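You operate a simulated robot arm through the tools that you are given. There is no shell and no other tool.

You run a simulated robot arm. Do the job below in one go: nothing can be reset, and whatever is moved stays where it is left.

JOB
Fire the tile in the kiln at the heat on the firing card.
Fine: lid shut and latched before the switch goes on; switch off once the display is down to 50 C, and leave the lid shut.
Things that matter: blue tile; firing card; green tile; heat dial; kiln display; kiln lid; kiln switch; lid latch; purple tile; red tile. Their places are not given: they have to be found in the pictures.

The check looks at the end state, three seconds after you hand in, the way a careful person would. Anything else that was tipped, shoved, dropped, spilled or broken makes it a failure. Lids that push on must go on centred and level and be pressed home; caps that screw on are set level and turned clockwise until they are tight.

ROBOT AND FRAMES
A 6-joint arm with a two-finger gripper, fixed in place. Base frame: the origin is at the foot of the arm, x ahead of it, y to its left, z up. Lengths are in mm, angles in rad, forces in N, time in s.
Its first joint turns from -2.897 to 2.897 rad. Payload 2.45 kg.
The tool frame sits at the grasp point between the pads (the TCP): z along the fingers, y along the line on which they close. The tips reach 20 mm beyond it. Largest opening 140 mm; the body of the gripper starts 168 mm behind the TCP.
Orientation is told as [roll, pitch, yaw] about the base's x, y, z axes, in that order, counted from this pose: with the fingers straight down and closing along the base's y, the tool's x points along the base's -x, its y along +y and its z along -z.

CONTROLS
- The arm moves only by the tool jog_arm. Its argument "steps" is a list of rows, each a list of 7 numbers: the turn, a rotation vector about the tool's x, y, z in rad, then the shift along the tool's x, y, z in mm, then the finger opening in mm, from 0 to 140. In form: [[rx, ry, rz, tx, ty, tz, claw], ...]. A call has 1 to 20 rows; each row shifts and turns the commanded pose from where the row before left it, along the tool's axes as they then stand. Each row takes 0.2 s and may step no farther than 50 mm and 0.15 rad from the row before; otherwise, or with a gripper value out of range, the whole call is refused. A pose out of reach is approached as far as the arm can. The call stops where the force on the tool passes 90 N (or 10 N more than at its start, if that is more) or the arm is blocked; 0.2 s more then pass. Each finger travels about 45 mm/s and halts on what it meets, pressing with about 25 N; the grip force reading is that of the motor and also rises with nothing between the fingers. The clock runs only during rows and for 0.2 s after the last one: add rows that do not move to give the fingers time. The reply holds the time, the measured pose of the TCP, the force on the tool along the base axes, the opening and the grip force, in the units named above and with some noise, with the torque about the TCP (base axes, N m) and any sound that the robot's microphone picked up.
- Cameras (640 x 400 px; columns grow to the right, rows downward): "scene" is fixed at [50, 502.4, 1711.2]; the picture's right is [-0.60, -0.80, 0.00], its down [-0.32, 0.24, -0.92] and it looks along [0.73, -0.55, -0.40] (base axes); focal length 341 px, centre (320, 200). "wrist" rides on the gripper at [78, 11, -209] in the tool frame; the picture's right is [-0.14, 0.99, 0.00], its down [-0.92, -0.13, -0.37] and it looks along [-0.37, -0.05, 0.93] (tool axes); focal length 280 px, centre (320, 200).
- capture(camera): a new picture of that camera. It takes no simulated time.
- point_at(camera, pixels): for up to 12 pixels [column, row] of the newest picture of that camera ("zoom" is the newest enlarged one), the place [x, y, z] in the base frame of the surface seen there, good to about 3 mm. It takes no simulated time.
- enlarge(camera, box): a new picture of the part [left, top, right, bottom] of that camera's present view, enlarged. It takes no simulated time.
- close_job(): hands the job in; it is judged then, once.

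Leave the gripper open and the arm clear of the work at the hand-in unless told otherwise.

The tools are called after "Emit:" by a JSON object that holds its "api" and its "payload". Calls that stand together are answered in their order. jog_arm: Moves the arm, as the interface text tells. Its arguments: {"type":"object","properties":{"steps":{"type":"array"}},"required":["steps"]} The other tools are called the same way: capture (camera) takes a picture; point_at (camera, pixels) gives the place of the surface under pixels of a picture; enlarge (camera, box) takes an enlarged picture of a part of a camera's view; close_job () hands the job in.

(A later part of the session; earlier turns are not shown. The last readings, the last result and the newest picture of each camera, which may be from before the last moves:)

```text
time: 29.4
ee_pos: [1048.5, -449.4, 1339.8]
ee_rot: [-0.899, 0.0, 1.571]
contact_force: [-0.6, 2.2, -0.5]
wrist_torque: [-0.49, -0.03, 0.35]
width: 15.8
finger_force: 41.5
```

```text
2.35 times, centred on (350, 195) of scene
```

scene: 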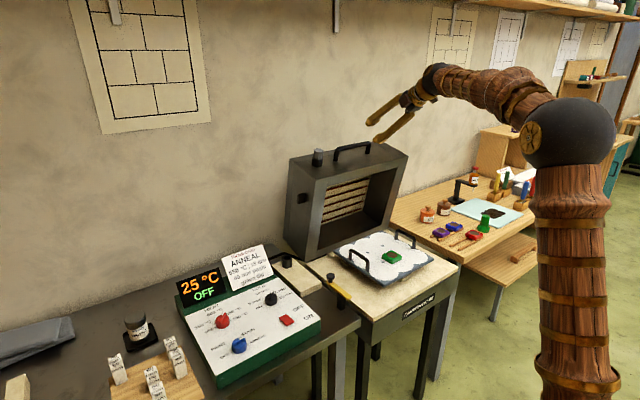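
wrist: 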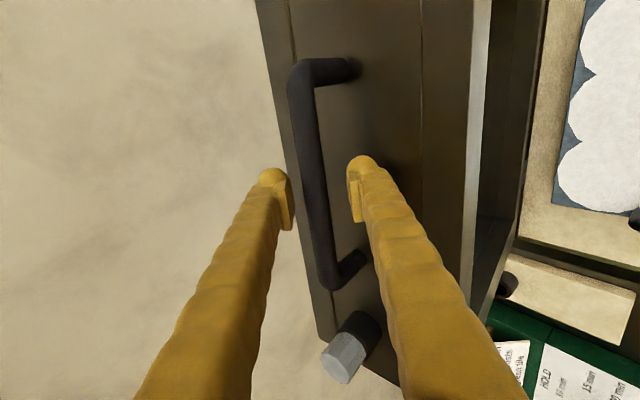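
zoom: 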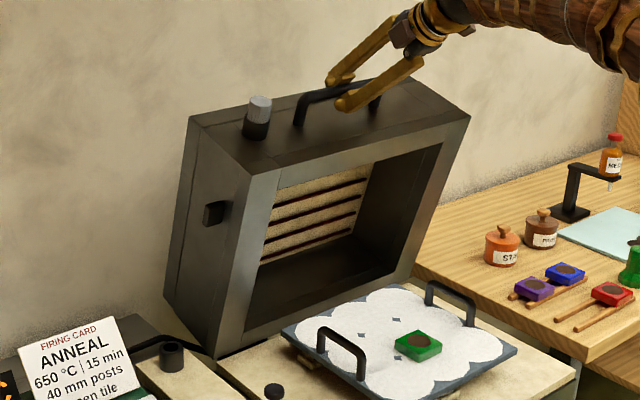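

The lid follows with almost no force. I'll continue the arc to 20°.

Emit:
{"api": "jog_arm", "payload": {"steps": [[0, 0, 0, 0, 11.58, -11.72, 8], [0, 0, 0, 0, 11.98, -11.32, 8], [0, 0, 0, 0, 12.38, -10.88, 8], [0, 0, 0, 0, 12.73, -10.45, 8], [0, 0, 0, 0, 13.11, -10.0, 8], [0, 0, 0, 0, 13.44, -9.53, 8], [0, 0, 0, 0, 13.76, -9.07, 8], [0, 0, 0, 0, 14.08, -8.57, 8], [0, 0, 0, 0, 0, 0, 8]]}}

```text
time: 31.4
ee_pos: [921.9, -450.6, 1310.6]
ee_rot: [-0.899, 0.0, 1.567]
contact_force: [1.8, 4.7, -6.2]
wrist_torque: [-0.4, 0.0, 0.14]
width: 16.1
finger_force: 41.3
```

Forces stay low, so I'll continue the arc to 44°.

Emit:
{"api": "jog_arm", "payload": {"steps": [[0, 0, 0, 0, 14.37, -8.08, 8], [0, 0, 0, 0, 14.63, -7.58, 8], [0, 0, 0, 0, 14.89, -7.05, 8], [0, 0, 0, 0, 15.13, -6.53, 8], [0, 0, 0, 0, 15.35, -6.0, 8], [0, 0, 0, 0, 15.55, -5.46, 8], [0, 0, 0, 0, 15.73, -4.92, 8], [0, 0, 0, 0, 15.9, -4.36, 8], [0, 0, 0, 0, 16.03, -3.8, 8], [0, 0, 0, 0, 16.16, -3.25, 8], [0, 0, 0, 0, 16.25, -2.68, 8], [0, 0, 0, 0, 16.34, -2.11, 8], [0, 0, 0, 0, 0, 0, 8]]}}

Emit:
{"api": "capture", "payload": {"camera": "scene"}}

```text
time: 34.2
ee_pos: [762.4, -448.3, 1213.1]
ee_rot: [-0.881, -0.007, 1.563]
contact_force: [15.8, -23.7, -22.4]
wrist_torque: [-0.52, -0.01, 0.37]
width: 15.6
finger_force: 41.3
out of reach, approached as far as the arm can: row 12
```

```text
taken
```

scene: 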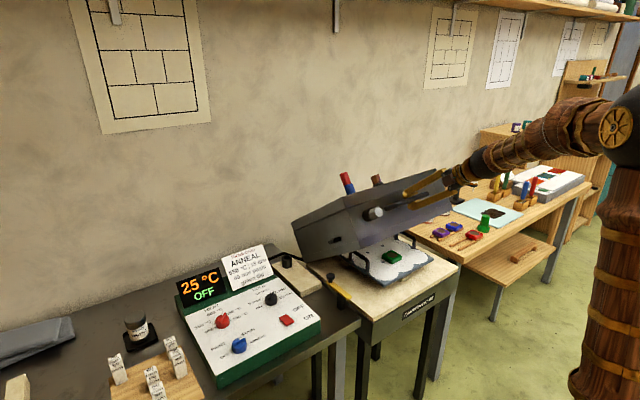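

The arm hit a reach limit at about 43° with the tool leaning this far forward. The forces are moderate. I'll pivot the tool toward vertical about the bar, since the round bar can turn in the pads, and see if that frees it.

Emit:
{"api": "jog_arm", "payload": {"steps": [[-0.08, 0, 0, 0, 0, 0, 8], [-0.08, 0, 0, 0, 0, 0, 8], [-0.08, 0, 0, 0, 0, 0, 8], [0, 0, 0, 0, 0, 0, 8]]}}

```text
time: 35.2
ee_pos: [762.8, -446.5, 1213.9]
ee_rot: [-0.659, -0.002, 1.571]
contact_force: [6.6, 5.6, -3.6]
wrist_torque: [-0.05, -0.01, -0.13]
width: 15.9
finger_force: 41.9
```

The pivot worked and forces dropped to a few newtons. Refitting the measured points puts the hinge near (1096, 850) with a radius of about 493 mm. I'll pivot the tool a little more upright and continue the arc to about 57°.

Emit:
{"api": "jog_arm", "payload": {"steps": [[-0.065, 0, 0, 0, 0, 0, 8], [-0.065, 0, 0, 0, 0, 0, 8], [-0.065, 0, 0, 0, 0, 0, 8], [-0.065, 0, 0, 0, 0, 0, 8], [0, 0, 0, 0, 10.05, 3.84, 8], [0, 0, 0, 0, 10.05, 3.84, 8], [0, 0, 0, 0, 9.88, 4.26, 8], [0, 0, 0, 0, 9.88, 4.26, 8], [0, 0, 0, 0, 9.68, 4.7, 8], [0, 0, 0, 0, 9.68, 4.7, 8], [0, 0, 0, 0, 9.46, 5.11, 8], [0, 0, 0, 0, 9.46, 5.11, 8], [0, 0, 0, 0, 9.23, 5.52, 8], [0, 0, 0, 0, 9.23, 5.52, 8], [0, 0, 0, 0, 8.98, 5.92, 8], [0, 0, 0, 0, 8.98, 5.92, 8], [0, 0, 0, 0, 0, 0, 8]]}}

Emit:
{"api": "capture", "payload": {"camera": "scene"}}

```text
time: 38.8
ee_pos: [679.9, -448.2, 1114.2]
ee_rot: [-0.401, 0.001, 1.57]
contact_force: [28.8, 14.7, -20.0]
wrist_torque: [0.3, -0.05, -0.75]
width: 16.3
finger_force: 42.5
```

```text
taken
```

scene: 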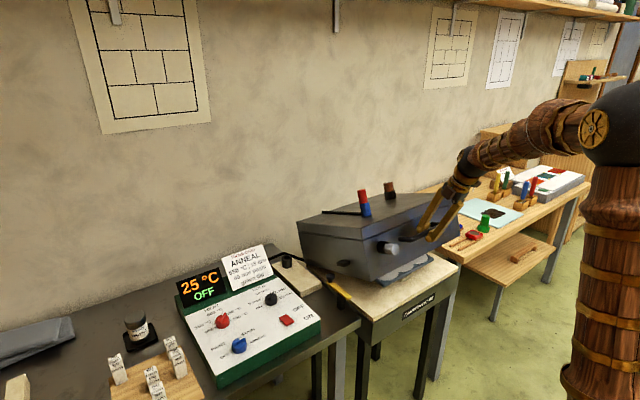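

The lid is now near 20° from closed. The force (≈35 N) points toward the hinge, so my radius is a bit too large and the bar may be creeping in the pads. I'll check the grip in the wrist view.

Emit:
{"api": "capture", "payload": {"camera": "wrist"}}

Emit:
{"api": "enlarge", "payload": {"camera": "wrist", "box": [240, 100, 400, 260]}}

Emit:
{"api": "enlarge", "payload": {"camera": "scene", "box": [290, 180, 490, 310]}}

```text
taken
```

wrist: 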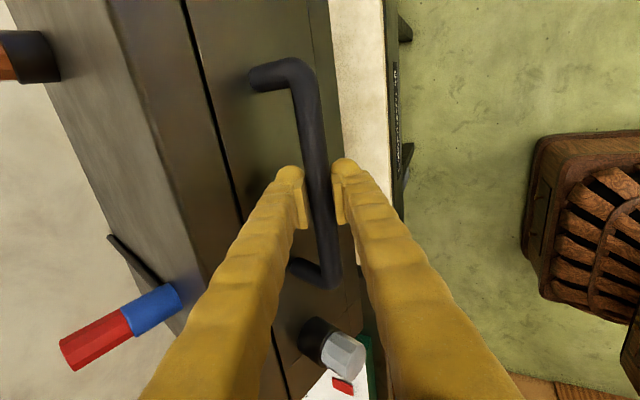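

```text
2.50 times, centred on (320, 180) of wrist
```

zoom: 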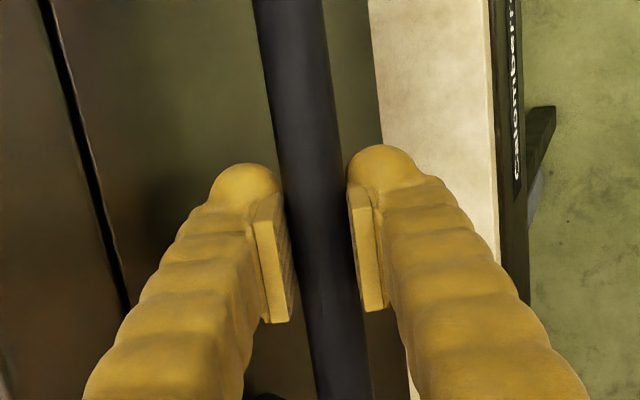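

```text
3.08 times, centred on (390, 245) of scene
```

zoom: 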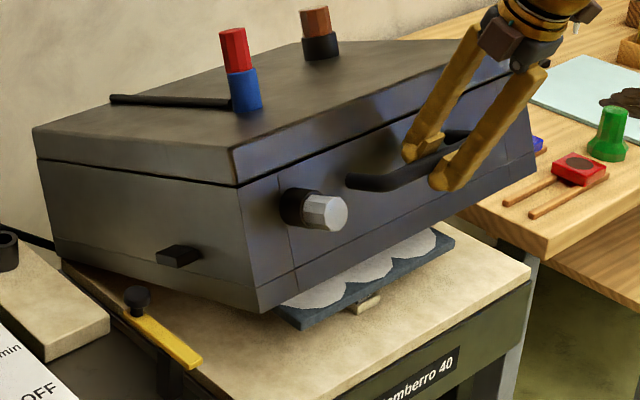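

Emit:
{"api": "point_at", "payload": {"camera": "wrist", "pixels": [[313, 130], [316, 160], [320, 190], [324, 215], [327, 240], [300, 130], [290, 320], [230, 200]]}}

Emit:
{"api": "point_at", "payload": {"camera": "zoom", "pixels": [[240, 180], [240, 200], [258, 310], [60, 258], [40, 150], [330, 290], [525, 175], [175, 255], [260, 300], [325, 215], [150, 150], [450, 80]]}}

```text
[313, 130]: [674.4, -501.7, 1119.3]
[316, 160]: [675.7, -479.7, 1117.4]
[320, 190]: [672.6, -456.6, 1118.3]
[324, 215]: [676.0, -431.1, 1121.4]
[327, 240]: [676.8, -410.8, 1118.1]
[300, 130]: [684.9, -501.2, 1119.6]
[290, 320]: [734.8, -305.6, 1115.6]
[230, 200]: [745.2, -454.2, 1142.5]
```

```text
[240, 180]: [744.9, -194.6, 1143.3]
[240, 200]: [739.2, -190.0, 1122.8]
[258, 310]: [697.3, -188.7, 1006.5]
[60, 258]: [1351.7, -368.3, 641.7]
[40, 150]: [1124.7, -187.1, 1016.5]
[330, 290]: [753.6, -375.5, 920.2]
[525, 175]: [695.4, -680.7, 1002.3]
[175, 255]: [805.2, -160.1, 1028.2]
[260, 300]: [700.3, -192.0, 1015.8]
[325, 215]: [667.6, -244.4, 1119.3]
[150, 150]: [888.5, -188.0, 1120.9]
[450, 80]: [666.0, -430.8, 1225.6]
```

The bar has slipped no more than about 2 mm and the lid is 19° from closed. I'll ease the tool 3 mm toward the hinge to see how the force responds.

Emit:
{"api": "jog_arm", "payload": {"steps": [[0, 0, 0, -1.5, -1.71, 2.47, 8], [0, 0, 0, 0, 0, 0, 8]]}}

```text
time: 39.4
ee_pos: [680.6, -447.4, 1114.6]
ee_rot: [-0.401, 0.002, 1.569]
contact_force: [-23.2, -10.7, 8.5]
wrist_torque: [0.11, 0.08, -0.52]
width: 16.1
finger_force: 42.0
```

The radial stiffness is about 20 N/mm, so the error was under 2 mm and the hinge estimate is good. I'll go on with R≈491 in short steps and watch the force.

Emit:
{"api": "jog_arm", "payload": {"steps": [[0, 0, 0, 0.6, 9.02, 5.79, 8], [0, 0, 0, 0, 9.02, 5.79, 8], [0, 0, 0, 0, 8.4, 6.65, 8], [0, 0, 0, 0, 8.4, 6.65, 8], [0, 0, 0, 0, 0, 0, 8]]}}

```text
time: 40.6
ee_pos: [660.3, -446.4, 1075.9]
ee_rot: [-0.399, -0.001, 1.573]
contact_force: [28.5, -4.6, -16.4]
wrist_torque: [0.28, -0.04, -0.44]
width: 15.7
finger_force: 42.0
```

Emit:
{"api": "jog_arm", "payload": {"steps": [[0, 0, 0, 0, 7.3, 7.9, 8], [0, 0, 0, 0, 7.3, 7.9, 8], [0, 0, 0, 0, 7.47, 7.61, 8], [0, 0, 0, 0, 7.47, 7.61, 8], [0, 0, 0, 0, 0, 0, 8]]}}

```text
time: 41.8
ee_pos: [643.7, -446.4, 1037.3]
ee_rot: [-0.4, 0.0, 1.568]
contact_force: [-26.6, 0.0, 5.9]
wrist_torque: [0.2, 0.07, -0.43]
width: 15.7
finger_force: 41.2
```

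Emit:
{"api": "jog_arm", "payload": {"steps": [[0, 0, 0, 0, 7.82, 7.27, 8], [0, 0, 0, 0, 7.82, 7.27, 8], [0, 0, 0, 0, 6.98, 8.07, 8], [0, 0, 0, 0, 6.98, 8.07, 8], [0, 0, 0, 0, 0, 0, 8]]}}

Emit:
{"api": "enlarge", "payload": {"camera": "scene", "box": [290, 180, 490, 310]}}

```text
time: 43.0
ee_pos: [630.3, -447.3, 997.8]
ee_rot: [-0.4, 0.0, 1.57]
contact_force: [14.1, 0.7, -4.9]
wrist_torque: [-0.03, -0.01, -0.58]
width: 15.3
finger_force: 41.5
```

```text
3.08 times, centred on (390, 245) of scene
```

zoom: 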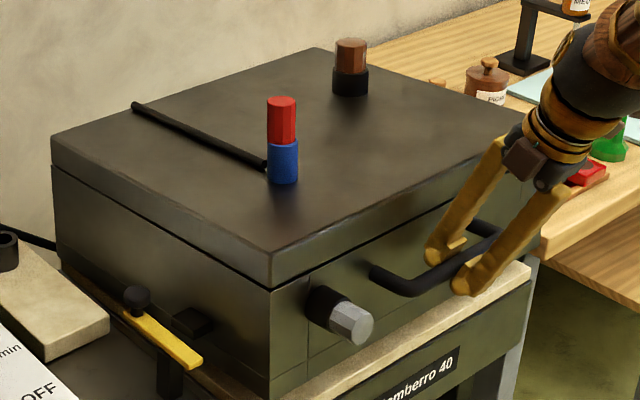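

Emit:
{"api": "jog_arm", "payload": {"steps": [[0, 0, 0, 0, 4.22, 5.72, 8], [0, 0, 0, 0, 4.22, 5.72, 8], [0, 0, 0, 0, 4.22, 5.72, 8], [0, 0, 0, 0, 0, 0, 8]]}}

Emit:
{"api": "enlarge", "payload": {"camera": "scene", "box": [290, 210, 450, 310]}}

```text
time: 44.0
ee_pos: [625.2, -447.6, 978.1]
ee_rot: [-0.399, 0.0, 1.568]
contact_force: [52.1, 3.4, -13.4]
wrist_torque: [0.09, 0.14, -0.48]
width: 15.4
finger_force: 41.4
```

```text
4.00 times, centred on (370, 260) of scene
```

zoom: 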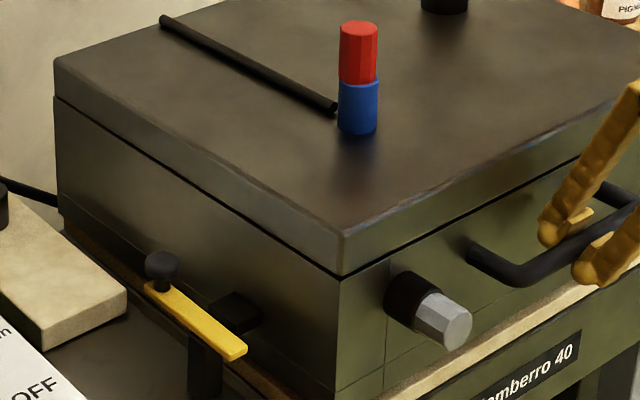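

The force is 54 N, mostly toward the hinge, so I'm about 2.7 mm out radially. I'll correct for that while lowering the next degree.

Emit:
{"api": "jog_arm", "payload": {"steps": [[0, 0, 0, 0, 1.38, 4.28, 8], [0, 0, 0, 0, 1.38, 4.28, 8], [0, 0, 0, 0, 0, 0, 8]]}}

```text
time: 44.8
ee_pos: [622.3, -447.9, 968.3]
ee_rot: [-0.399, 0.0, 1.568]
contact_force: [-38.8, -16.0, 5.6]
wrist_torque: [0.12, 0.11, -0.39]
width: 15.4
finger_force: 41.5
```

Emit:
{"api": "jog_arm", "payload": {"steps": [[0, 0, 0, 0, 3.0, 2.8, 8], [0, 0, 0, 0, 3.0, 2.8, 8], [0, 0, 0, 0, 0, 0, 8]]}}

Emit:
{"api": "enlarge", "payload": {"camera": "scene", "box": [290, 210, 450, 310]}}

```text
time: 45.6
ee_pos: [621.1, -446.2, 960.4]
ee_rot: [-0.4, 0.001, 1.569]
contact_force: [-33.6, -14.9, 6.5]
wrist_torque: [0.18, 0.08, -0.45]
width: 15.5
finger_force: 41.6
```

```text
4.00 times, centred on (370, 260) of scene
```

zoom: 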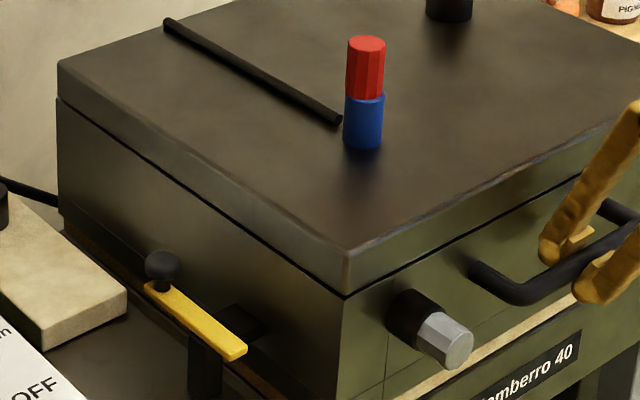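

Still no contact from below. I'll check the remaining gap along the lower rim.

Emit:
{"api": "enlarge", "payload": {"camera": "scene", "box": [300, 250, 460, 350]}}

Emit:
{"api": "point_at", "payload": {"camera": "zoom", "pixels": [[305, 130], [305, 180], [303, 220], [303, 238], [320, 235], [350, 220], [300, 250], [120, 120], [200, 170], [340, 260], [205, 145], [230, 155]]}}

```text
4.00 times, centred on (380, 300) of scene
```

zoom: 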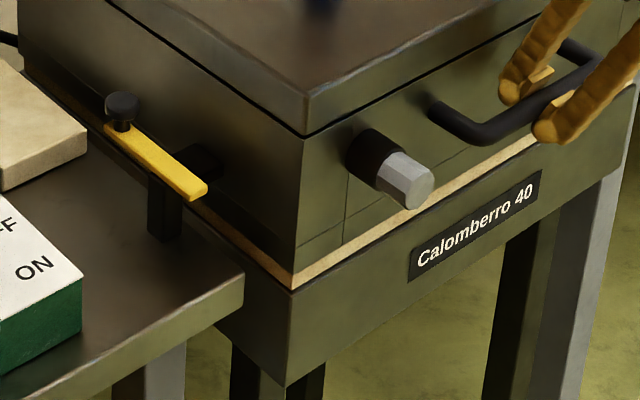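

```text
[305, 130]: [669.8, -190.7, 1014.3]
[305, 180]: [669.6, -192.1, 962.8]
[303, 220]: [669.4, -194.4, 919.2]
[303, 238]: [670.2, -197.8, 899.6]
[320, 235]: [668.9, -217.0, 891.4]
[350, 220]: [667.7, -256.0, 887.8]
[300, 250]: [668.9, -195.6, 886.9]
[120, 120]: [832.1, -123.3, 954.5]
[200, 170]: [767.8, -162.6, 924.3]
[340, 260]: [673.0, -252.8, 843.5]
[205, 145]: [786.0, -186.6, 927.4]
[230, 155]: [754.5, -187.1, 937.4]
```

The front edge is about 8 mm above the slab. I'll lower in small steps and ease the x force.

Emit:
{"api": "jog_arm", "payload": {"steps": [[0, 0, 0, 0.7, 3.86, 2.71, 8], [0, 0, 0, 0, 0, 0, 8]]}}

```text
time: 46.2
ee_pos: [620.0, -447.1, 959.5]
ee_rot: [-0.404, 0.002, 1.571]
contact_force: [23.6, 17.2, 40.6]
wrist_torque: [0.3, -0.05, -0.48]
width: 15.6
finger_force: 41.8
```

There is now a 40 N upward force, so the lid is seated on the slab. I'll relax a little, open the fingers and see whether the lid stays down.

Emit:
{"api": "jog_arm", "payload": {"steps": [[0, 0, 0, 0, -1.5, -1.3, 8], [0, 0, 0, 0, 0, 0, 8], [0, 0, 0, 0, 0, 0, 25], [0, 0, 0, 0, 0, 0, 40], [0, 0, 0, 0, 0, 0, 40], [0, 0, 0, 0, 0, 0, 40]]}}

Emit:
{"api": "enlarge", "payload": {"camera": "scene", "box": [290, 210, 450, 310]}}

Emit:
{"api": "capture", "payload": {"camera": "wrist"}}

```text
time: 47.6
ee_pos: [620.5, -447.4, 958.0]
ee_rot: [-0.401, -0.001, 1.569]
contact_force: [0.2, 0.0, 0.0]
wrist_torque: [0.02, 0.01, 0.02]
width: 40.0
finger_force: 0.1
```

```text
4.00 times, centred on (370, 260) of scene
```

zoom: 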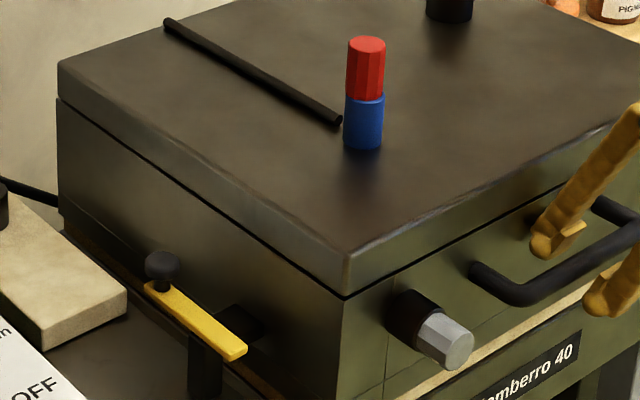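

```text
taken
```

wrist: 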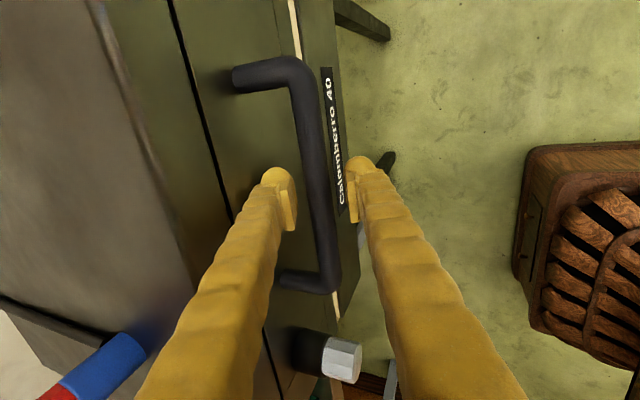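

The lid stays down. I'll back straight out along the tool axis, then straighten the tool for the latch.

Emit:
{"api": "jog_arm", "payload": {"steps": [[0, 0, 0, 0, 0, -30, 40], [0, 0, 0, 0, 0, -40, 40], [0, 0, 0, 0, 0, -45, 40], [0, 0, 0, 0, 0, -45, 40], [0, 0, 0, 0, 0, -45, 40], [-0.1, 0, 0, 0, 0, 0, 40], [-0.1, 0, 0, 0, 0, 0, 40], [-0.1, 0, 0, 0, 0, 0, 40], [-0.1, 0, 0, 0, 0, 0, 40], [0, 0, 0, 0, 0, -40, 40], [0, 0, 0, 0, 0, -40, 40], [0, 0, 0, 0, 0, 0, 40]]}}

Emit:
{"api": "capture", "payload": {"camera": "scene"}}

Emit:
{"api": "capture", "payload": {"camera": "wrist"}}

```text
time: 50.2
ee_pos: [539.9, -448.1, 1228.2]
ee_rot: [0.001, -0.001, 1.568]
contact_force: [-0.4, 0.1, 0.4]
wrist_torque: [0.0, 0.02, -0.02]
width: 40.2
finger_force: 0.1
```

```text
taken
```

scene: 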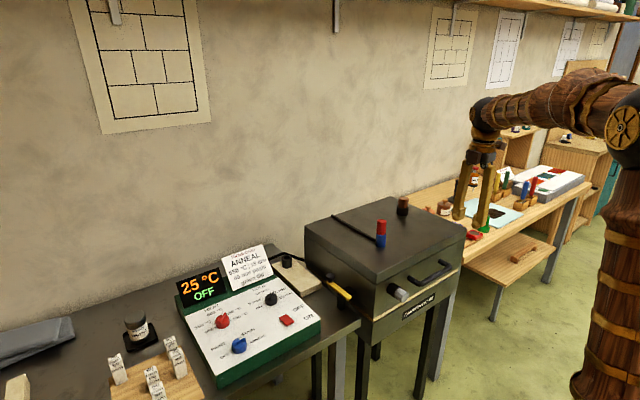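

```text
taken
```

wrist: 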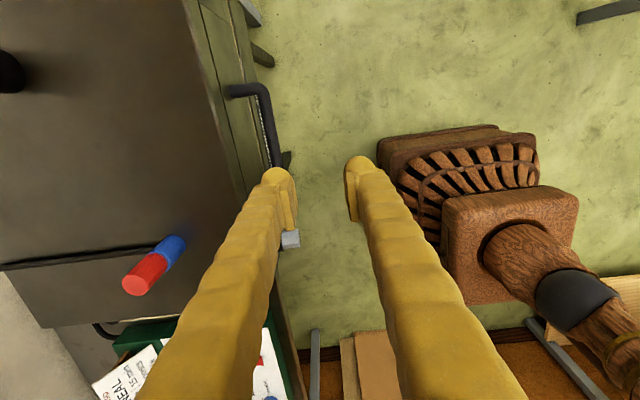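

The lid looks shut. I'll check that it's level, look closely at the latch beside the keeper, and confirm the neighbouring tiles weren't disturbed.

Emit:
{"api": "enlarge", "payload": {"camera": "scene", "box": [300, 250, 380, 320]}}

Emit:
{"api": "point_at", "payload": {"camera": "zoom", "pixels": [[215, 190], [215, 210], [260, 240], [320, 290], [360, 320], [395, 345], [300, 230], [330, 250], [280, 320], [300, 300], [330, 230], [240, 250]]}}

Emit:
{"api": "point_at", "payload": {"camera": "scene", "pixels": [[320, 225], [370, 265], [450, 230], [390, 205], [365, 285], [368, 313], [440, 285], [374, 314]]}}

Emit:
{"api": "enlarge", "payload": {"camera": "scene", "box": [300, 190, 480, 330]}}

```text
5.71 times, centred on (340, 285) of scene
```

zoom: 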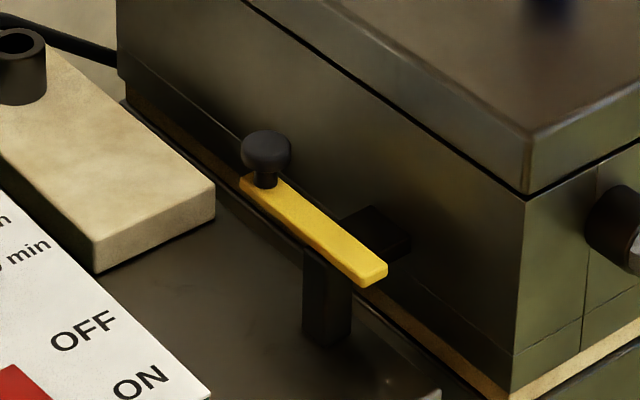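

```text
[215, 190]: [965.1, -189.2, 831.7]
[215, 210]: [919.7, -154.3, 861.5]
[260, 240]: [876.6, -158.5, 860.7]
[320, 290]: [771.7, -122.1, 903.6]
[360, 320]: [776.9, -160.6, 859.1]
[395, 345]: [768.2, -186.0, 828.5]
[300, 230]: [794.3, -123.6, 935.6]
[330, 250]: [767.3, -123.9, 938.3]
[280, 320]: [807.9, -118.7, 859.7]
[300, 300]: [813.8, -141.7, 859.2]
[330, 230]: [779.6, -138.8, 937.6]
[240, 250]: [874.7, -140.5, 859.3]
```

```text
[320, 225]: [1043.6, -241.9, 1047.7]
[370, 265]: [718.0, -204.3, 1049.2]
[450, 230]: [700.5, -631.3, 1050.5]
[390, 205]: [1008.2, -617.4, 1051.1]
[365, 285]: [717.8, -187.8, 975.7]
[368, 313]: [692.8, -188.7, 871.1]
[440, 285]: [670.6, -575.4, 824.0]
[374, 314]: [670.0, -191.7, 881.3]
```

```text
2.86 times, centred on (390, 260) of scene
```

zoom: 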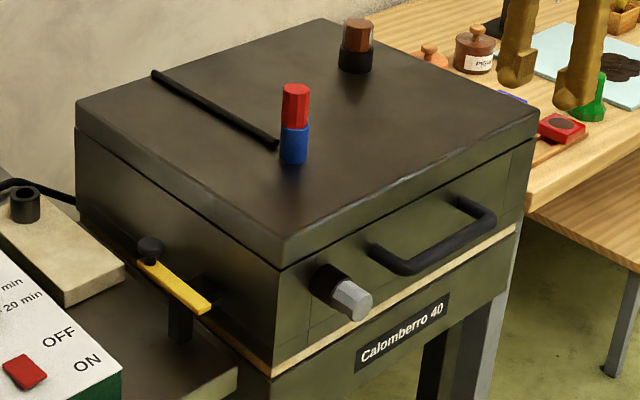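

The lid top is level at z≈1048–1051 at all four corners, so it is shut. Next I'll move above the latch to see how its lever pivots relative to the keeper.

Emit:
{"api": "jog_arm", "payload": {"steps": [[0, 0, 0.1428, 0, 0, -30, 40], [0, 0, 0.1428, 0, 0, -30, 40], [0, 0, 0.1428, 0, 0, -30, 40], [0, 0, 0.1428, 0, 0, 0, 40], [0, 0, 0.1428, 0, 0, 0, 40], [0, 0, 0.1428, 0, 0, 0, 40], [0, 0, 0.1428, 0, 0, 0, 40], [0, 0, 0.1428, 0, 0, 0, 40], [0, 0, 0.1428, 0, 0, 0, 40], [0, 0, 0.1428, 0, 0, 0, 40], [0, 0, 0.1428, 0, 0, 0, 40], [0, 0, 0, -25, 40, 0, 40], [0, 0, 0, -25, 40, 0, 40], [0, 0, 0, -25, 40, 0, 40], [0, 0, 0, -25, 40, 0, 40], [0, 0, 0, -25, 40, 0, 40], [0, 0, 0, -25, 40, 0, 40], [0, 0, 0, -25, 40, 0, 40], [0, 0, 0, 0, 30, 0, 40], [0, 0, 0, 0, 0, 0, 40]]}}

Emit:
{"api": "capture", "payload": {"camera": "wrist"}}

```text
time: 54.4
ee_pos: [716.5, -136.8, 1314.6]
ee_rot: [0.002, 0.002, 0.0]
contact_force: [1.0, -0.5, -0.2]
wrist_torque: [-0.01, 0.01, 0.02]
width: 40.0
finger_force: 0.0
```

```text
taken
```

wrist: 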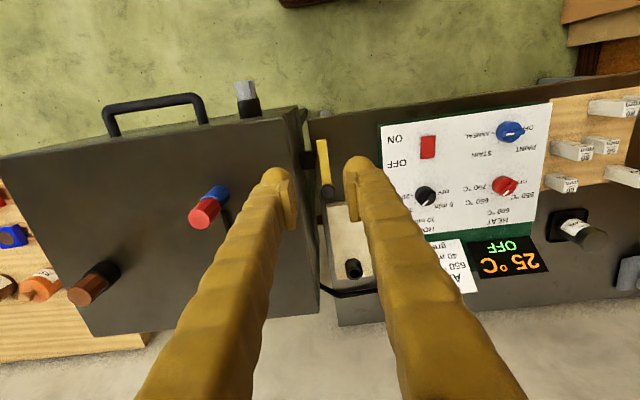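

Emit:
{"api": "enlarge", "payload": {"camera": "wrist", "box": [285, 110, 365, 210]}}

Emit:
{"api": "point_at", "payload": {"camera": "zoom", "pixels": [[305, 130], [312, 160], [320, 200], [325, 250], [332, 300], [335, 325], [255, 190], [275, 190], [265, 170], [290, 190], [335, 340], [300, 120]]}}

```text
4.00 times, centred on (325, 160) of wrist
```

zoom: 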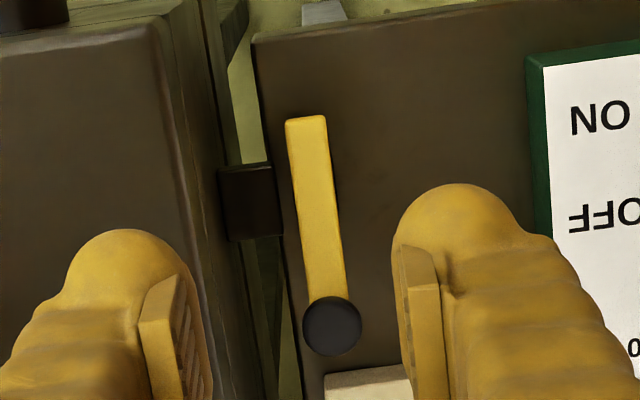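

```text
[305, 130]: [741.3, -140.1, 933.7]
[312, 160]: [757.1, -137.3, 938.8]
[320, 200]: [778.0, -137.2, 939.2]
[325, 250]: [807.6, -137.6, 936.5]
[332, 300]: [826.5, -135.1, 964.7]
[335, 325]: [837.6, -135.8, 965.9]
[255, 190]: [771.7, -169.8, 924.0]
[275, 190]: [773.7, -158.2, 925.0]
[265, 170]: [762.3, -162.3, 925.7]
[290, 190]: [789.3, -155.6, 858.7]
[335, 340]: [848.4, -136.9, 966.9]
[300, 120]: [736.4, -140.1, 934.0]
```

From above I see the lever running from x≈733 to x≈848 at y≈−135. The knob is at (839, −134, 966), the post is under the lever near x≈779, and the keeper's top is at z≈925. The short tail should swing over the keeper when the knob goes toward +y (counter-clockwise). I'll measure how far my fingers bulge so they clear the lid, and check the knob size.

Emit:
{"api": "point_at", "payload": {"camera": "wrist", "pixels": [[264, 180], [250, 205], [230, 238], [210, 275], [190, 310], [170, 345], [375, 180], [400, 220], [430, 265], [460, 310], [290, 190], [350, 180]]}}

Emit:
{"api": "point_at", "payload": {"camera": "zoom", "pixels": [[306, 325], [358, 325], [332, 300], [332, 350], [222, 190], [280, 200], [250, 168], [250, 235], [230, 300], [220, 160]]}}

Emit:
{"api": "enlarge", "payload": {"camera": "scene", "box": [310, 255, 370, 305]}}

```text
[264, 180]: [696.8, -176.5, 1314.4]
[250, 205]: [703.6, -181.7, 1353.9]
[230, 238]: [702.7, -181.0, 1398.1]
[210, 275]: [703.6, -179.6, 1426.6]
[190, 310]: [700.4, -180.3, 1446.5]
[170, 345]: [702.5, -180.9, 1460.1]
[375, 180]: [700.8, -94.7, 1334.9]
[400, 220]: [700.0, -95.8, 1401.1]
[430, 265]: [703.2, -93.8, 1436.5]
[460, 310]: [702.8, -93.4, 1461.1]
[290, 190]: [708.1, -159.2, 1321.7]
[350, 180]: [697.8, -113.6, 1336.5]
```

```text
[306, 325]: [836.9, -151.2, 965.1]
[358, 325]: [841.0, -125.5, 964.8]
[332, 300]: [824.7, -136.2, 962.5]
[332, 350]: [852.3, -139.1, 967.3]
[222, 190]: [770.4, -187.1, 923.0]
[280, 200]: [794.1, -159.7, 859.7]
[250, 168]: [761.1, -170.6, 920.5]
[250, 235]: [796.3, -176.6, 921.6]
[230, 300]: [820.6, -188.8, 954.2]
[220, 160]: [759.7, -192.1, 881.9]
```

```text
8.00 times, centred on (340, 280) of scene
```

zoom: 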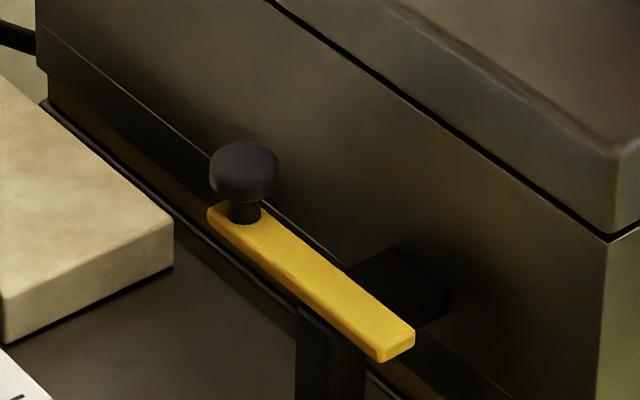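

With a 36 mm opening the outer finger clears the lid wall by about 9 mm. I'll check the post faces to fix the pivot.

Emit:
{"api": "point_at", "payload": {"camera": "zoom", "pixels": [[300, 345], [310, 350], [320, 355], [328, 358], [336, 362], [345, 365], [355, 370], [362, 375], [310, 380], [330, 385], [350, 385], [361, 390]]}}

```text
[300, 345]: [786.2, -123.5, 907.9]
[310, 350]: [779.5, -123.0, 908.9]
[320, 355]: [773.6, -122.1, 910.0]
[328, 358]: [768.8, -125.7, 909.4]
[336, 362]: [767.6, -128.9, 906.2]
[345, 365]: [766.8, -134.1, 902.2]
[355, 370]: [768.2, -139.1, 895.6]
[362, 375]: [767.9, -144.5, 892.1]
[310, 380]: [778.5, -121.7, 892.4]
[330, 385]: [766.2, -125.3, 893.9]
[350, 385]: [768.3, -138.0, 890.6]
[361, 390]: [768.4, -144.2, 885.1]
```

The post is centred at about (779.5, −135), so the lever pivots there with the knob at radius 59 mm. I'll set the opening to 36 mm, move over the knob and come down to z≈1065 first.

Emit:
{"api": "jog_arm", "payload": {"steps": [[0, 0, 0, -40.7, -0.5, 0, 36], [0, 0, 0, -40.7, -0.4, 0, 36], [0, 0, 0, -40.7, -0.3, 0, 36], [0, 0, 0, 0, 0, 48, 36], [0, 0, 0, 0, 0, 48, 36], [0, 0, 0, 0, 0, 48, 36], [0, 0, 0, 0, 0, 48, 36], [0, 0, 0, 0, 0, 48, 36], [0, 0, 0, 0, 0, 0, 36], [0, 0, 0, 0, 0, 0, 36]]}}

Emit:
{"api": "enlarge", "payload": {"camera": "wrist", "box": [260, 100, 390, 230]}}

```text
time: 56.6
ee_pos: [838.6, -138.4, 1077.5]
ee_rot: [0.001, 0.001, 0.001]
contact_force: [-0.6, 0.1, -0.9]
wrist_torque: [-0.01, -0.01, 0.01]
width: 36.3
finger_force: 0.1
```

```text
3.08 times, centred on (325, 165) of wrist
```

zoom: 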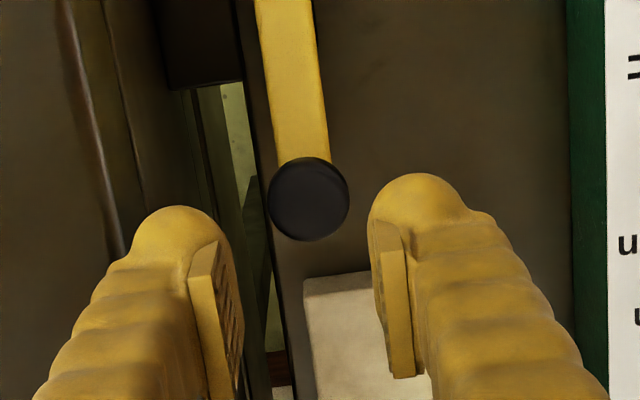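

Emit:
{"api": "point_at", "payload": {"camera": "zoom", "pixels": [[308, 200], [272, 200], [345, 200], [308, 165], [308, 235], [200, 330], [400, 330], [110, 260], [100, 100], [80, 60]]}}

Emit:
{"api": "enlarge", "payload": {"camera": "scene", "box": [290, 200, 390, 310]}}

```text
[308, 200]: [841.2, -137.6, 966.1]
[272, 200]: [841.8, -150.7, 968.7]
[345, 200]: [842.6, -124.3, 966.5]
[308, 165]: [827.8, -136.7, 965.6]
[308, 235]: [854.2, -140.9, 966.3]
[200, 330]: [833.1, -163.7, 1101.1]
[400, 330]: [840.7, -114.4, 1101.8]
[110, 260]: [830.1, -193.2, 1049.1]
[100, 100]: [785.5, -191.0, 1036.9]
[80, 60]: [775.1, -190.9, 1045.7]
```

```text
3.64 times, centred on (340, 255) of scene
```

zoom: 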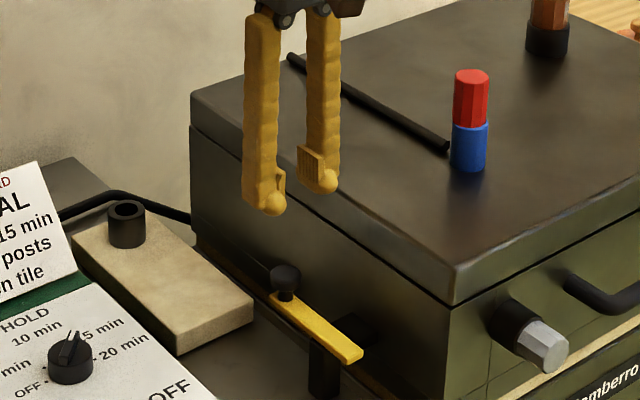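

The knob centre is at (841, −137.5). I'll come down over it to z≈964, which keeps the tips above the lever.

Emit:
{"api": "jog_arm", "payload": {"steps": [[0, 0, 0, -2.4, 0.9, 25, 36], [0, 0, 0, 0, 0, 30, 36], [0, 0, 0, 0, 0, 30, 36], [0, 0, 0, 0, 0, 18, 36], [0, 0, 0, 0, 0, 10, 36], [0, 0, 0, 0, 0, 0, 36]]}}

Emit:
{"api": "enlarge", "payload": {"camera": "wrist", "box": [260, 100, 390, 230]}}

Emit:
{"api": "enlarge", "payload": {"camera": "scene", "box": [290, 220, 390, 310]}}

```text
time: 58.0
ee_pos: [840.3, -136.7, 963.4]
ee_rot: [0.001, 0.001, -0.001]
contact_force: [-0.1, 0.0, 0.7]
wrist_torque: [0.01, -0.02, -0.02]
width: 35.8
finger_force: 0.1
```

```text
3.08 times, centred on (325, 165) of wrist
```

zoom: 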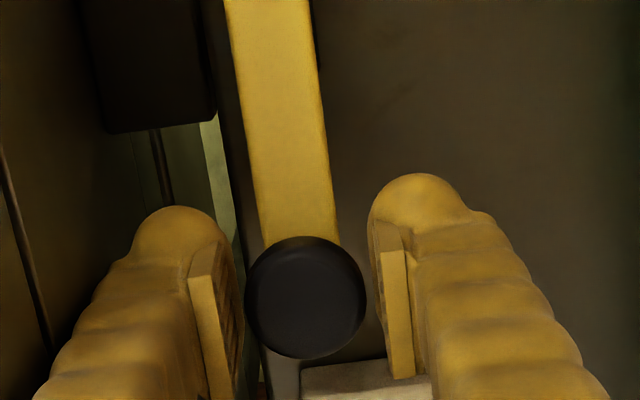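

```text
4.44 times, centred on (340, 265) of scene
```

zoom: 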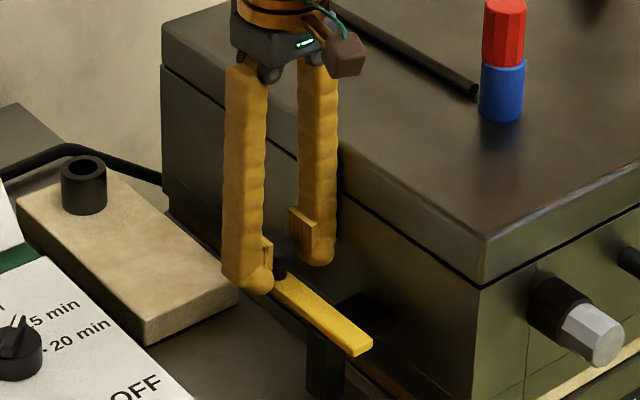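

The knob is between the fingers. I'll close gently on it (27 mm) and start the counter-clockwise swing with five small steps.

Emit:
{"api": "jog_arm", "payload": {"steps": [[0, 0, 0, 0, 0, 0, 27], [0, 0, 0, 0, 0, 0, 27], [0, 0, -0.1, 0, 6, 0, 27], [0, 0, -0.1, 0, 6, 0, 27], [0, 0, -0.1, 0, 6, 0, 27], [0, 0, -0.1, 0, 6, 0, 27], [0, 0, -0.1, 0, 6, 0, 27], [0, 0, 0, 0, 0, 0, 27]]}}

Emit:
{"api": "capture", "payload": {"camera": "wrist"}}

Emit:
{"api": "enlarge", "payload": {"camera": "scene", "box": [290, 220, 390, 310]}}

```text
time: 59.8
ee_pos: [835.3, -108.0, 962.9]
ee_rot: [0.001, 0.003, 0.501]
contact_force: [-20.7, -4.2, -12.6]
wrist_torque: [-0.03, 0.17, -0.32]
width: 28.0
finger_force: 45.0
```

```text
taken
```

wrist: 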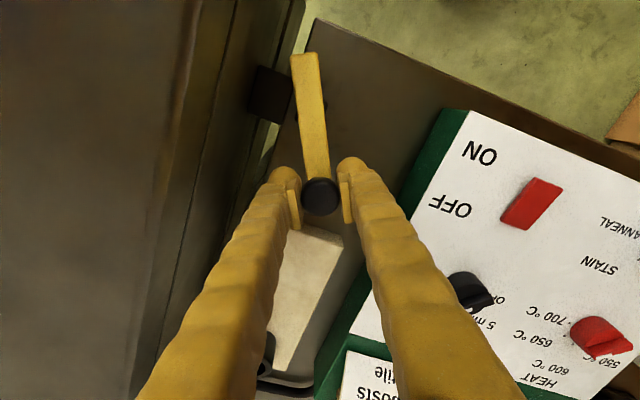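

```text
4.44 times, centred on (340, 265) of scene
```

zoom: 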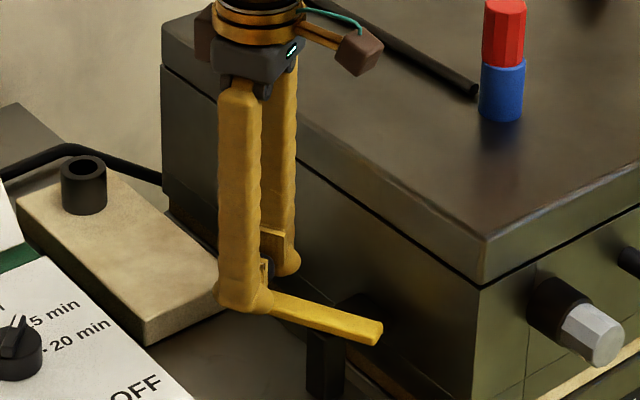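

The lever swings as expected, with its tail going toward the keeper. I'll loosen slightly to a 30 mm fork to ease the radial force, and continue.

Emit:
{"api": "jog_arm", "payload": {"steps": [[0, 0, 0, 0, 0, 0, 30], [0, 0, -0.1, 0.5, 6, 0, 30], [0, 0, -0.1, 0.4, 6, 0, 30], [0, 0, -0.1, 0.3, 6, 0, 30], [0, 0, -0.1, 0.3, 6, 0, 30], [0, 0, -0.1, 0.3, 6, 0, 30], [0, 0, 0, 0, 0, 0, 30]]}}

Emit:
{"api": "capture", "payload": {"camera": "wrist"}}

Emit:
{"api": "enlarge", "payload": {"camera": "scene", "box": [290, 220, 390, 310]}}

```text
time: 61.4
ee_pos: [813.5, -85.7, 964.8]
ee_rot: [0.001, 0.001, 0.999]
contact_force: [-1.1, -0.3, -3.0]
wrist_torque: [-0.04, 0.03, -0.04]
width: 30.9
finger_force: 0.4
```

```text
taken
```

wrist: 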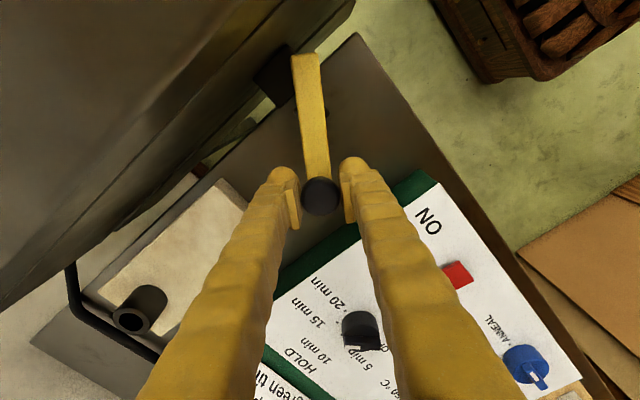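

```text
4.44 times, centred on (340, 265) of scene
```

zoom: 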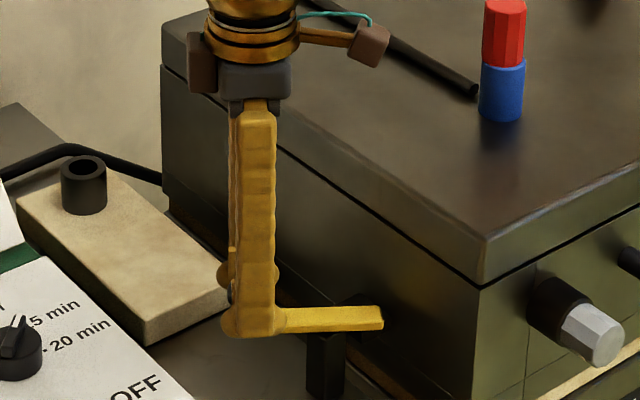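

About 57° done. I'll continue the remaining ~33°, watching for a stop.

Emit:
{"api": "jog_arm", "payload": {"steps": [[0, 0, -0.1, 0.3, 6, 0, 30], [0, 0, -0.1, 0.3, 6, 0, 30], [0, 0, -0.1, 0.3, 6, 0, 30], [0, 0, -0.1, 0.3, 6, 0, 30], [0, 0, -0.1, 0.3, 6, 0, 30], [0, 0, -0.07, 0.2, 4.5, 0, 30], [0, 0, 0, 0, 0, 0, 30]]}}

Emit:
{"api": "capture", "payload": {"camera": "wrist"}}

Emit:
{"api": "enlarge", "payload": {"camera": "scene", "box": [290, 220, 390, 310]}}

```text
time: 63.0
ee_pos: [781.2, -77.8, 964.3]
ee_rot: [0.002, 0.001, 1.572]
contact_force: [0.1, -0.4, 0.3]
wrist_torque: [0.0, 0.01, 0.02]
width: 30.8
finger_force: 0.8
```

```text
taken
```

wrist: 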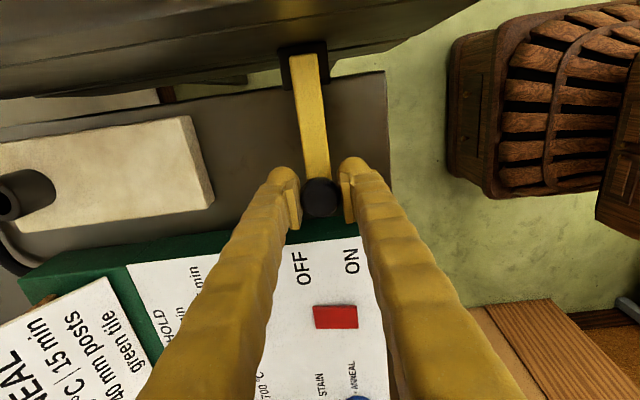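

```text
4.44 times, centred on (340, 265) of scene
```

zoom: 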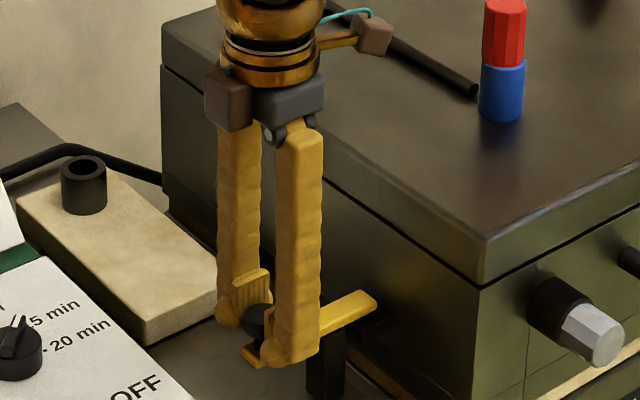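

The tail now lies across the keeper. I'll measure the lever's ends to see the exact angle.

Emit:
{"api": "enlarge", "payload": {"camera": "wrist", "box": [260, 20, 380, 220]}}

Emit:
{"api": "point_at", "payload": {"camera": "wrist", "pixels": [[302, 62], [317, 62], [306, 90], [323, 90], [310, 130], [328, 130], [285, 75], [320, 198], [308, 100], [315, 140]]}}

```text
2.00 times, centred on (320, 120) of wrist
```

zoom: 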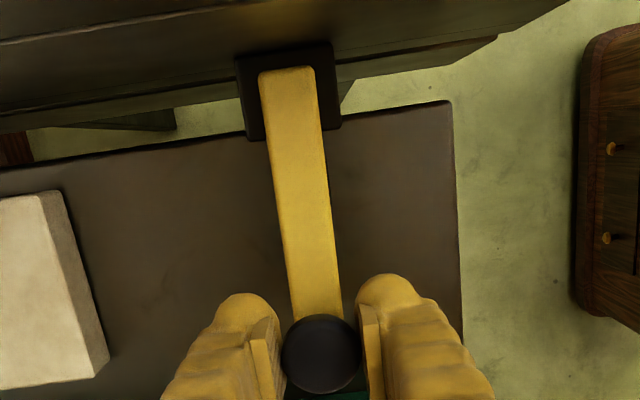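

```text
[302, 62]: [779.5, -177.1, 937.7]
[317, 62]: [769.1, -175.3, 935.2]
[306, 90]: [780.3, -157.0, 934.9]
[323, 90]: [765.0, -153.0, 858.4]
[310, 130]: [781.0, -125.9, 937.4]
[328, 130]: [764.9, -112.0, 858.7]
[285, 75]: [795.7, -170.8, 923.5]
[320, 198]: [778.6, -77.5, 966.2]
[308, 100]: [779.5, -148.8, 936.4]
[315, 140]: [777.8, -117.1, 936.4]
```

The lever is within a couple of degrees of square, over the keeper. I'll nudge it slightly further to see if there is an end stop.

Emit:
{"api": "jog_arm", "payload": {"steps": [[0, 0, -0.03, 0, 2, 0, 30], [0, 0, -0.03, 0, 2, 0, 30], [0, 0, 0, 0, 0, 0, 30]]}}

Emit:
{"api": "enlarge", "payload": {"camera": "wrist", "box": [260, 20, 380, 220]}}

```text
time: 63.8
ee_pos: [777.4, -78.1, 964.4]
ee_rot: [-0.001, 0.0, 1.631]
contact_force: [9.4, -1.7, -8.2]
wrist_torque: [-0.05, 0.11, -0.08]
width: 35.7
finger_force: 4.3
```

```text
2.00 times, centred on (320, 120) of wrist
```

zoom: 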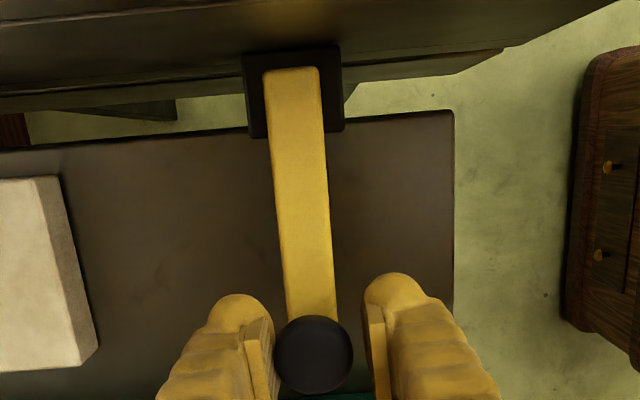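

The finger got pushed back rather than the lever moving, so the latch is against its end stop and fully latched. I'll open, rise clear, and head to the switch.

Emit:
{"api": "jog_arm", "payload": {"steps": [[0, 0, 0, 0, -3, 0, 45], [0, 0, 0, 0, 0, 0, 50], [0, 0, 0, 0, 0, 0, 50], [0, 0, 0, 0, 0, -25, 50], [0, 0, 0, 0, 0, -40, 50], [0, 0, 0, 0, 0, -45, 50], [0, 0, 0, 0, 0, -45, 50], [0, 0, 0, 0, 0, 0, 50]]}}

Emit:
{"api": "enlarge", "payload": {"camera": "scene", "box": [270, 220, 390, 330]}}

Emit:
{"api": "capture", "payload": {"camera": "wrist"}}

```text
time: 65.6
ee_pos: [779.9, -76.1, 1121.5]
ee_rot: [0.0, 0.001, 1.631]
contact_force: [0.5, 0.2, -0.3]
wrist_torque: [0.04, -0.02, -0.01]
width: 50.0
finger_force: 0.1
```

```text
3.64 times, centred on (330, 275) of scene
```

zoom: 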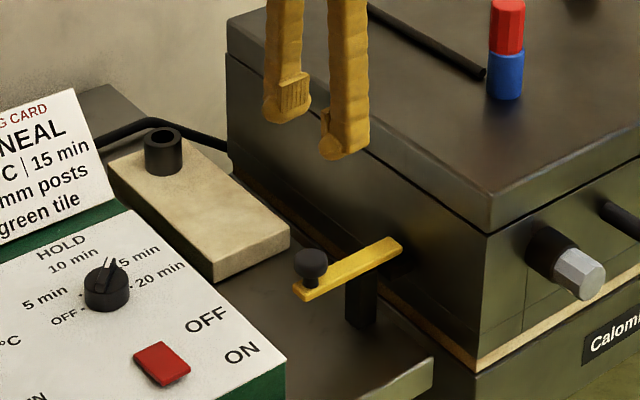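

```text
taken
```

wrist: 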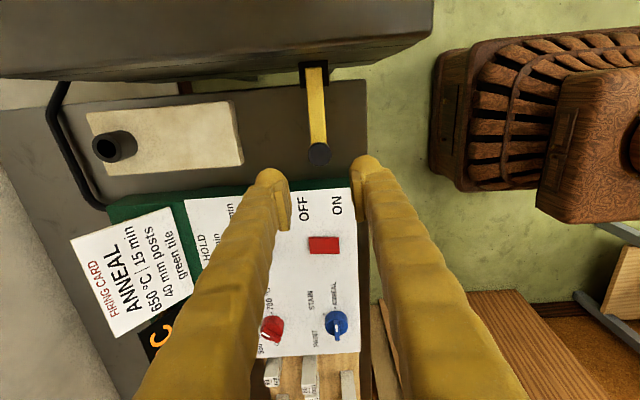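

The latch arm lies across the keeper. Now I'll look closely at the red rocker switch to see its ends and tilt.

Emit:
{"api": "enlarge", "payload": {"camera": "wrist", "box": [290, 180, 370, 270]}}

Emit:
{"api": "point_at", "payload": {"camera": "zoom", "pixels": [[225, 250], [270, 250], [310, 250], [320, 250], [185, 250], [260, 225], [260, 285], [200, 240], [320, 240], [120, 260], [380, 250]]}}

Emit:
{"api": "enlarge", "payload": {"camera": "scene", "box": [270, 305, 310, 335]}}

Emit:
{"api": "point_at", "payload": {"camera": "zoom", "pixels": [[250, 180], [280, 200], [300, 220], [330, 260], [330, 300], [200, 200], [350, 220], [260, 260]]}}

```text
4.44 times, centred on (330, 225) of wrist
```

zoom: 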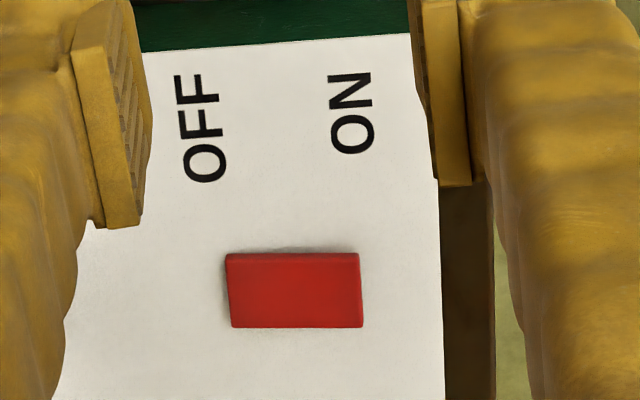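

```text
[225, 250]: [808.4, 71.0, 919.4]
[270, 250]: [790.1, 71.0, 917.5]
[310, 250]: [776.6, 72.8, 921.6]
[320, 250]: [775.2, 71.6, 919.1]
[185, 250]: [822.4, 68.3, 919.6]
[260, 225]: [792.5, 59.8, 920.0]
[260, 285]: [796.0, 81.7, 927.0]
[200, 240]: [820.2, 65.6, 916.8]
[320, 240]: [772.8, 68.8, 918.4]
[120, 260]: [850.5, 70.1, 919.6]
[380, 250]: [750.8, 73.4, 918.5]
```

```text
13.33 times, centred on (290, 320) of scene
```

zoom: 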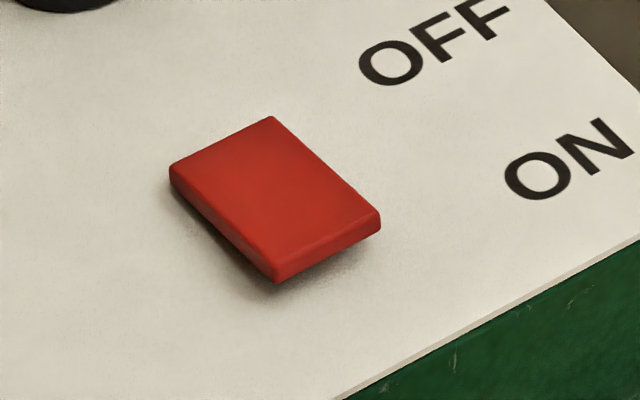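

```text
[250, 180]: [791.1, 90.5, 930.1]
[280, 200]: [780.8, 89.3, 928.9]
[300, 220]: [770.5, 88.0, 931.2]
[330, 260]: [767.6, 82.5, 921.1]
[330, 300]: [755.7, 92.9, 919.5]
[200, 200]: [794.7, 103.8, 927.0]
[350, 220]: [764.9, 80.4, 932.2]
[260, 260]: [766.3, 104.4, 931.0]
```

The ON end of the rocker (near, x≈765) is raised to z≈932 and the OFF end (x≈803) is down. I'll close the fingers and move above the ON end.

Emit:
{"api": "jog_arm", "payload": {"steps": [[0, 0, 0.06, 0, 0, 0, 20], [0, 0, 0, -41.5, 2.7, 0, 0], [0, 0, 0, -41.5, 2.7, 0, 0], [0, 0, 0, -41.5, 2.7, 0, 0], [0, 0, 0, -41.5, 2.7, 0, 0], [0, 0, 0, 0, 0, 45, 0], [0, 0, 0, 0, 0, 45, 0], [0, 0, 0, 0, 0, 40, 0], [0, 0, 0, 0, 0, 15, 0], [0, 0, 0, 0, 0, 0, 0]]}}

Emit:
{"api": "enlarge", "payload": {"camera": "scene", "box": [240, 270, 330, 340]}}

Emit:
{"api": "capture", "payload": {"camera": "wrist"}}

```text
time: 67.8
ee_pos: [769.2, 89.5, 972.7]
ee_rot: [-0.001, 0.0, 1.57]
contact_force: [0.0, 0.4, 0.3]
wrist_torque: [0.0, 0.0, 0.0]
width: 0.0
finger_force: 25.0
```

```text
5.71 times, centred on (285, 305) of scene
```

zoom: 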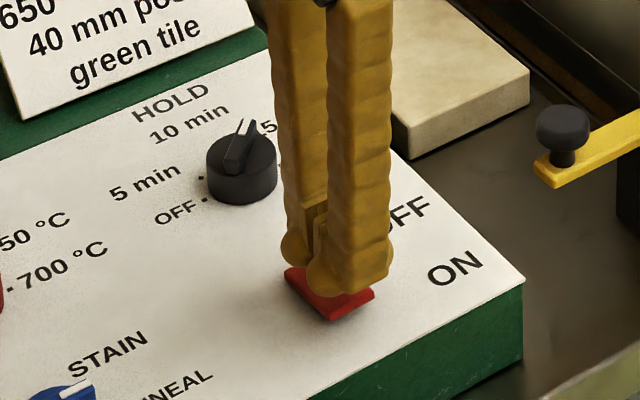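

```text
taken
```

wrist: 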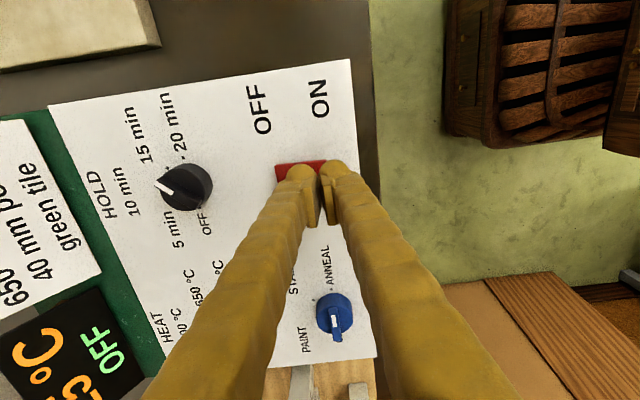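

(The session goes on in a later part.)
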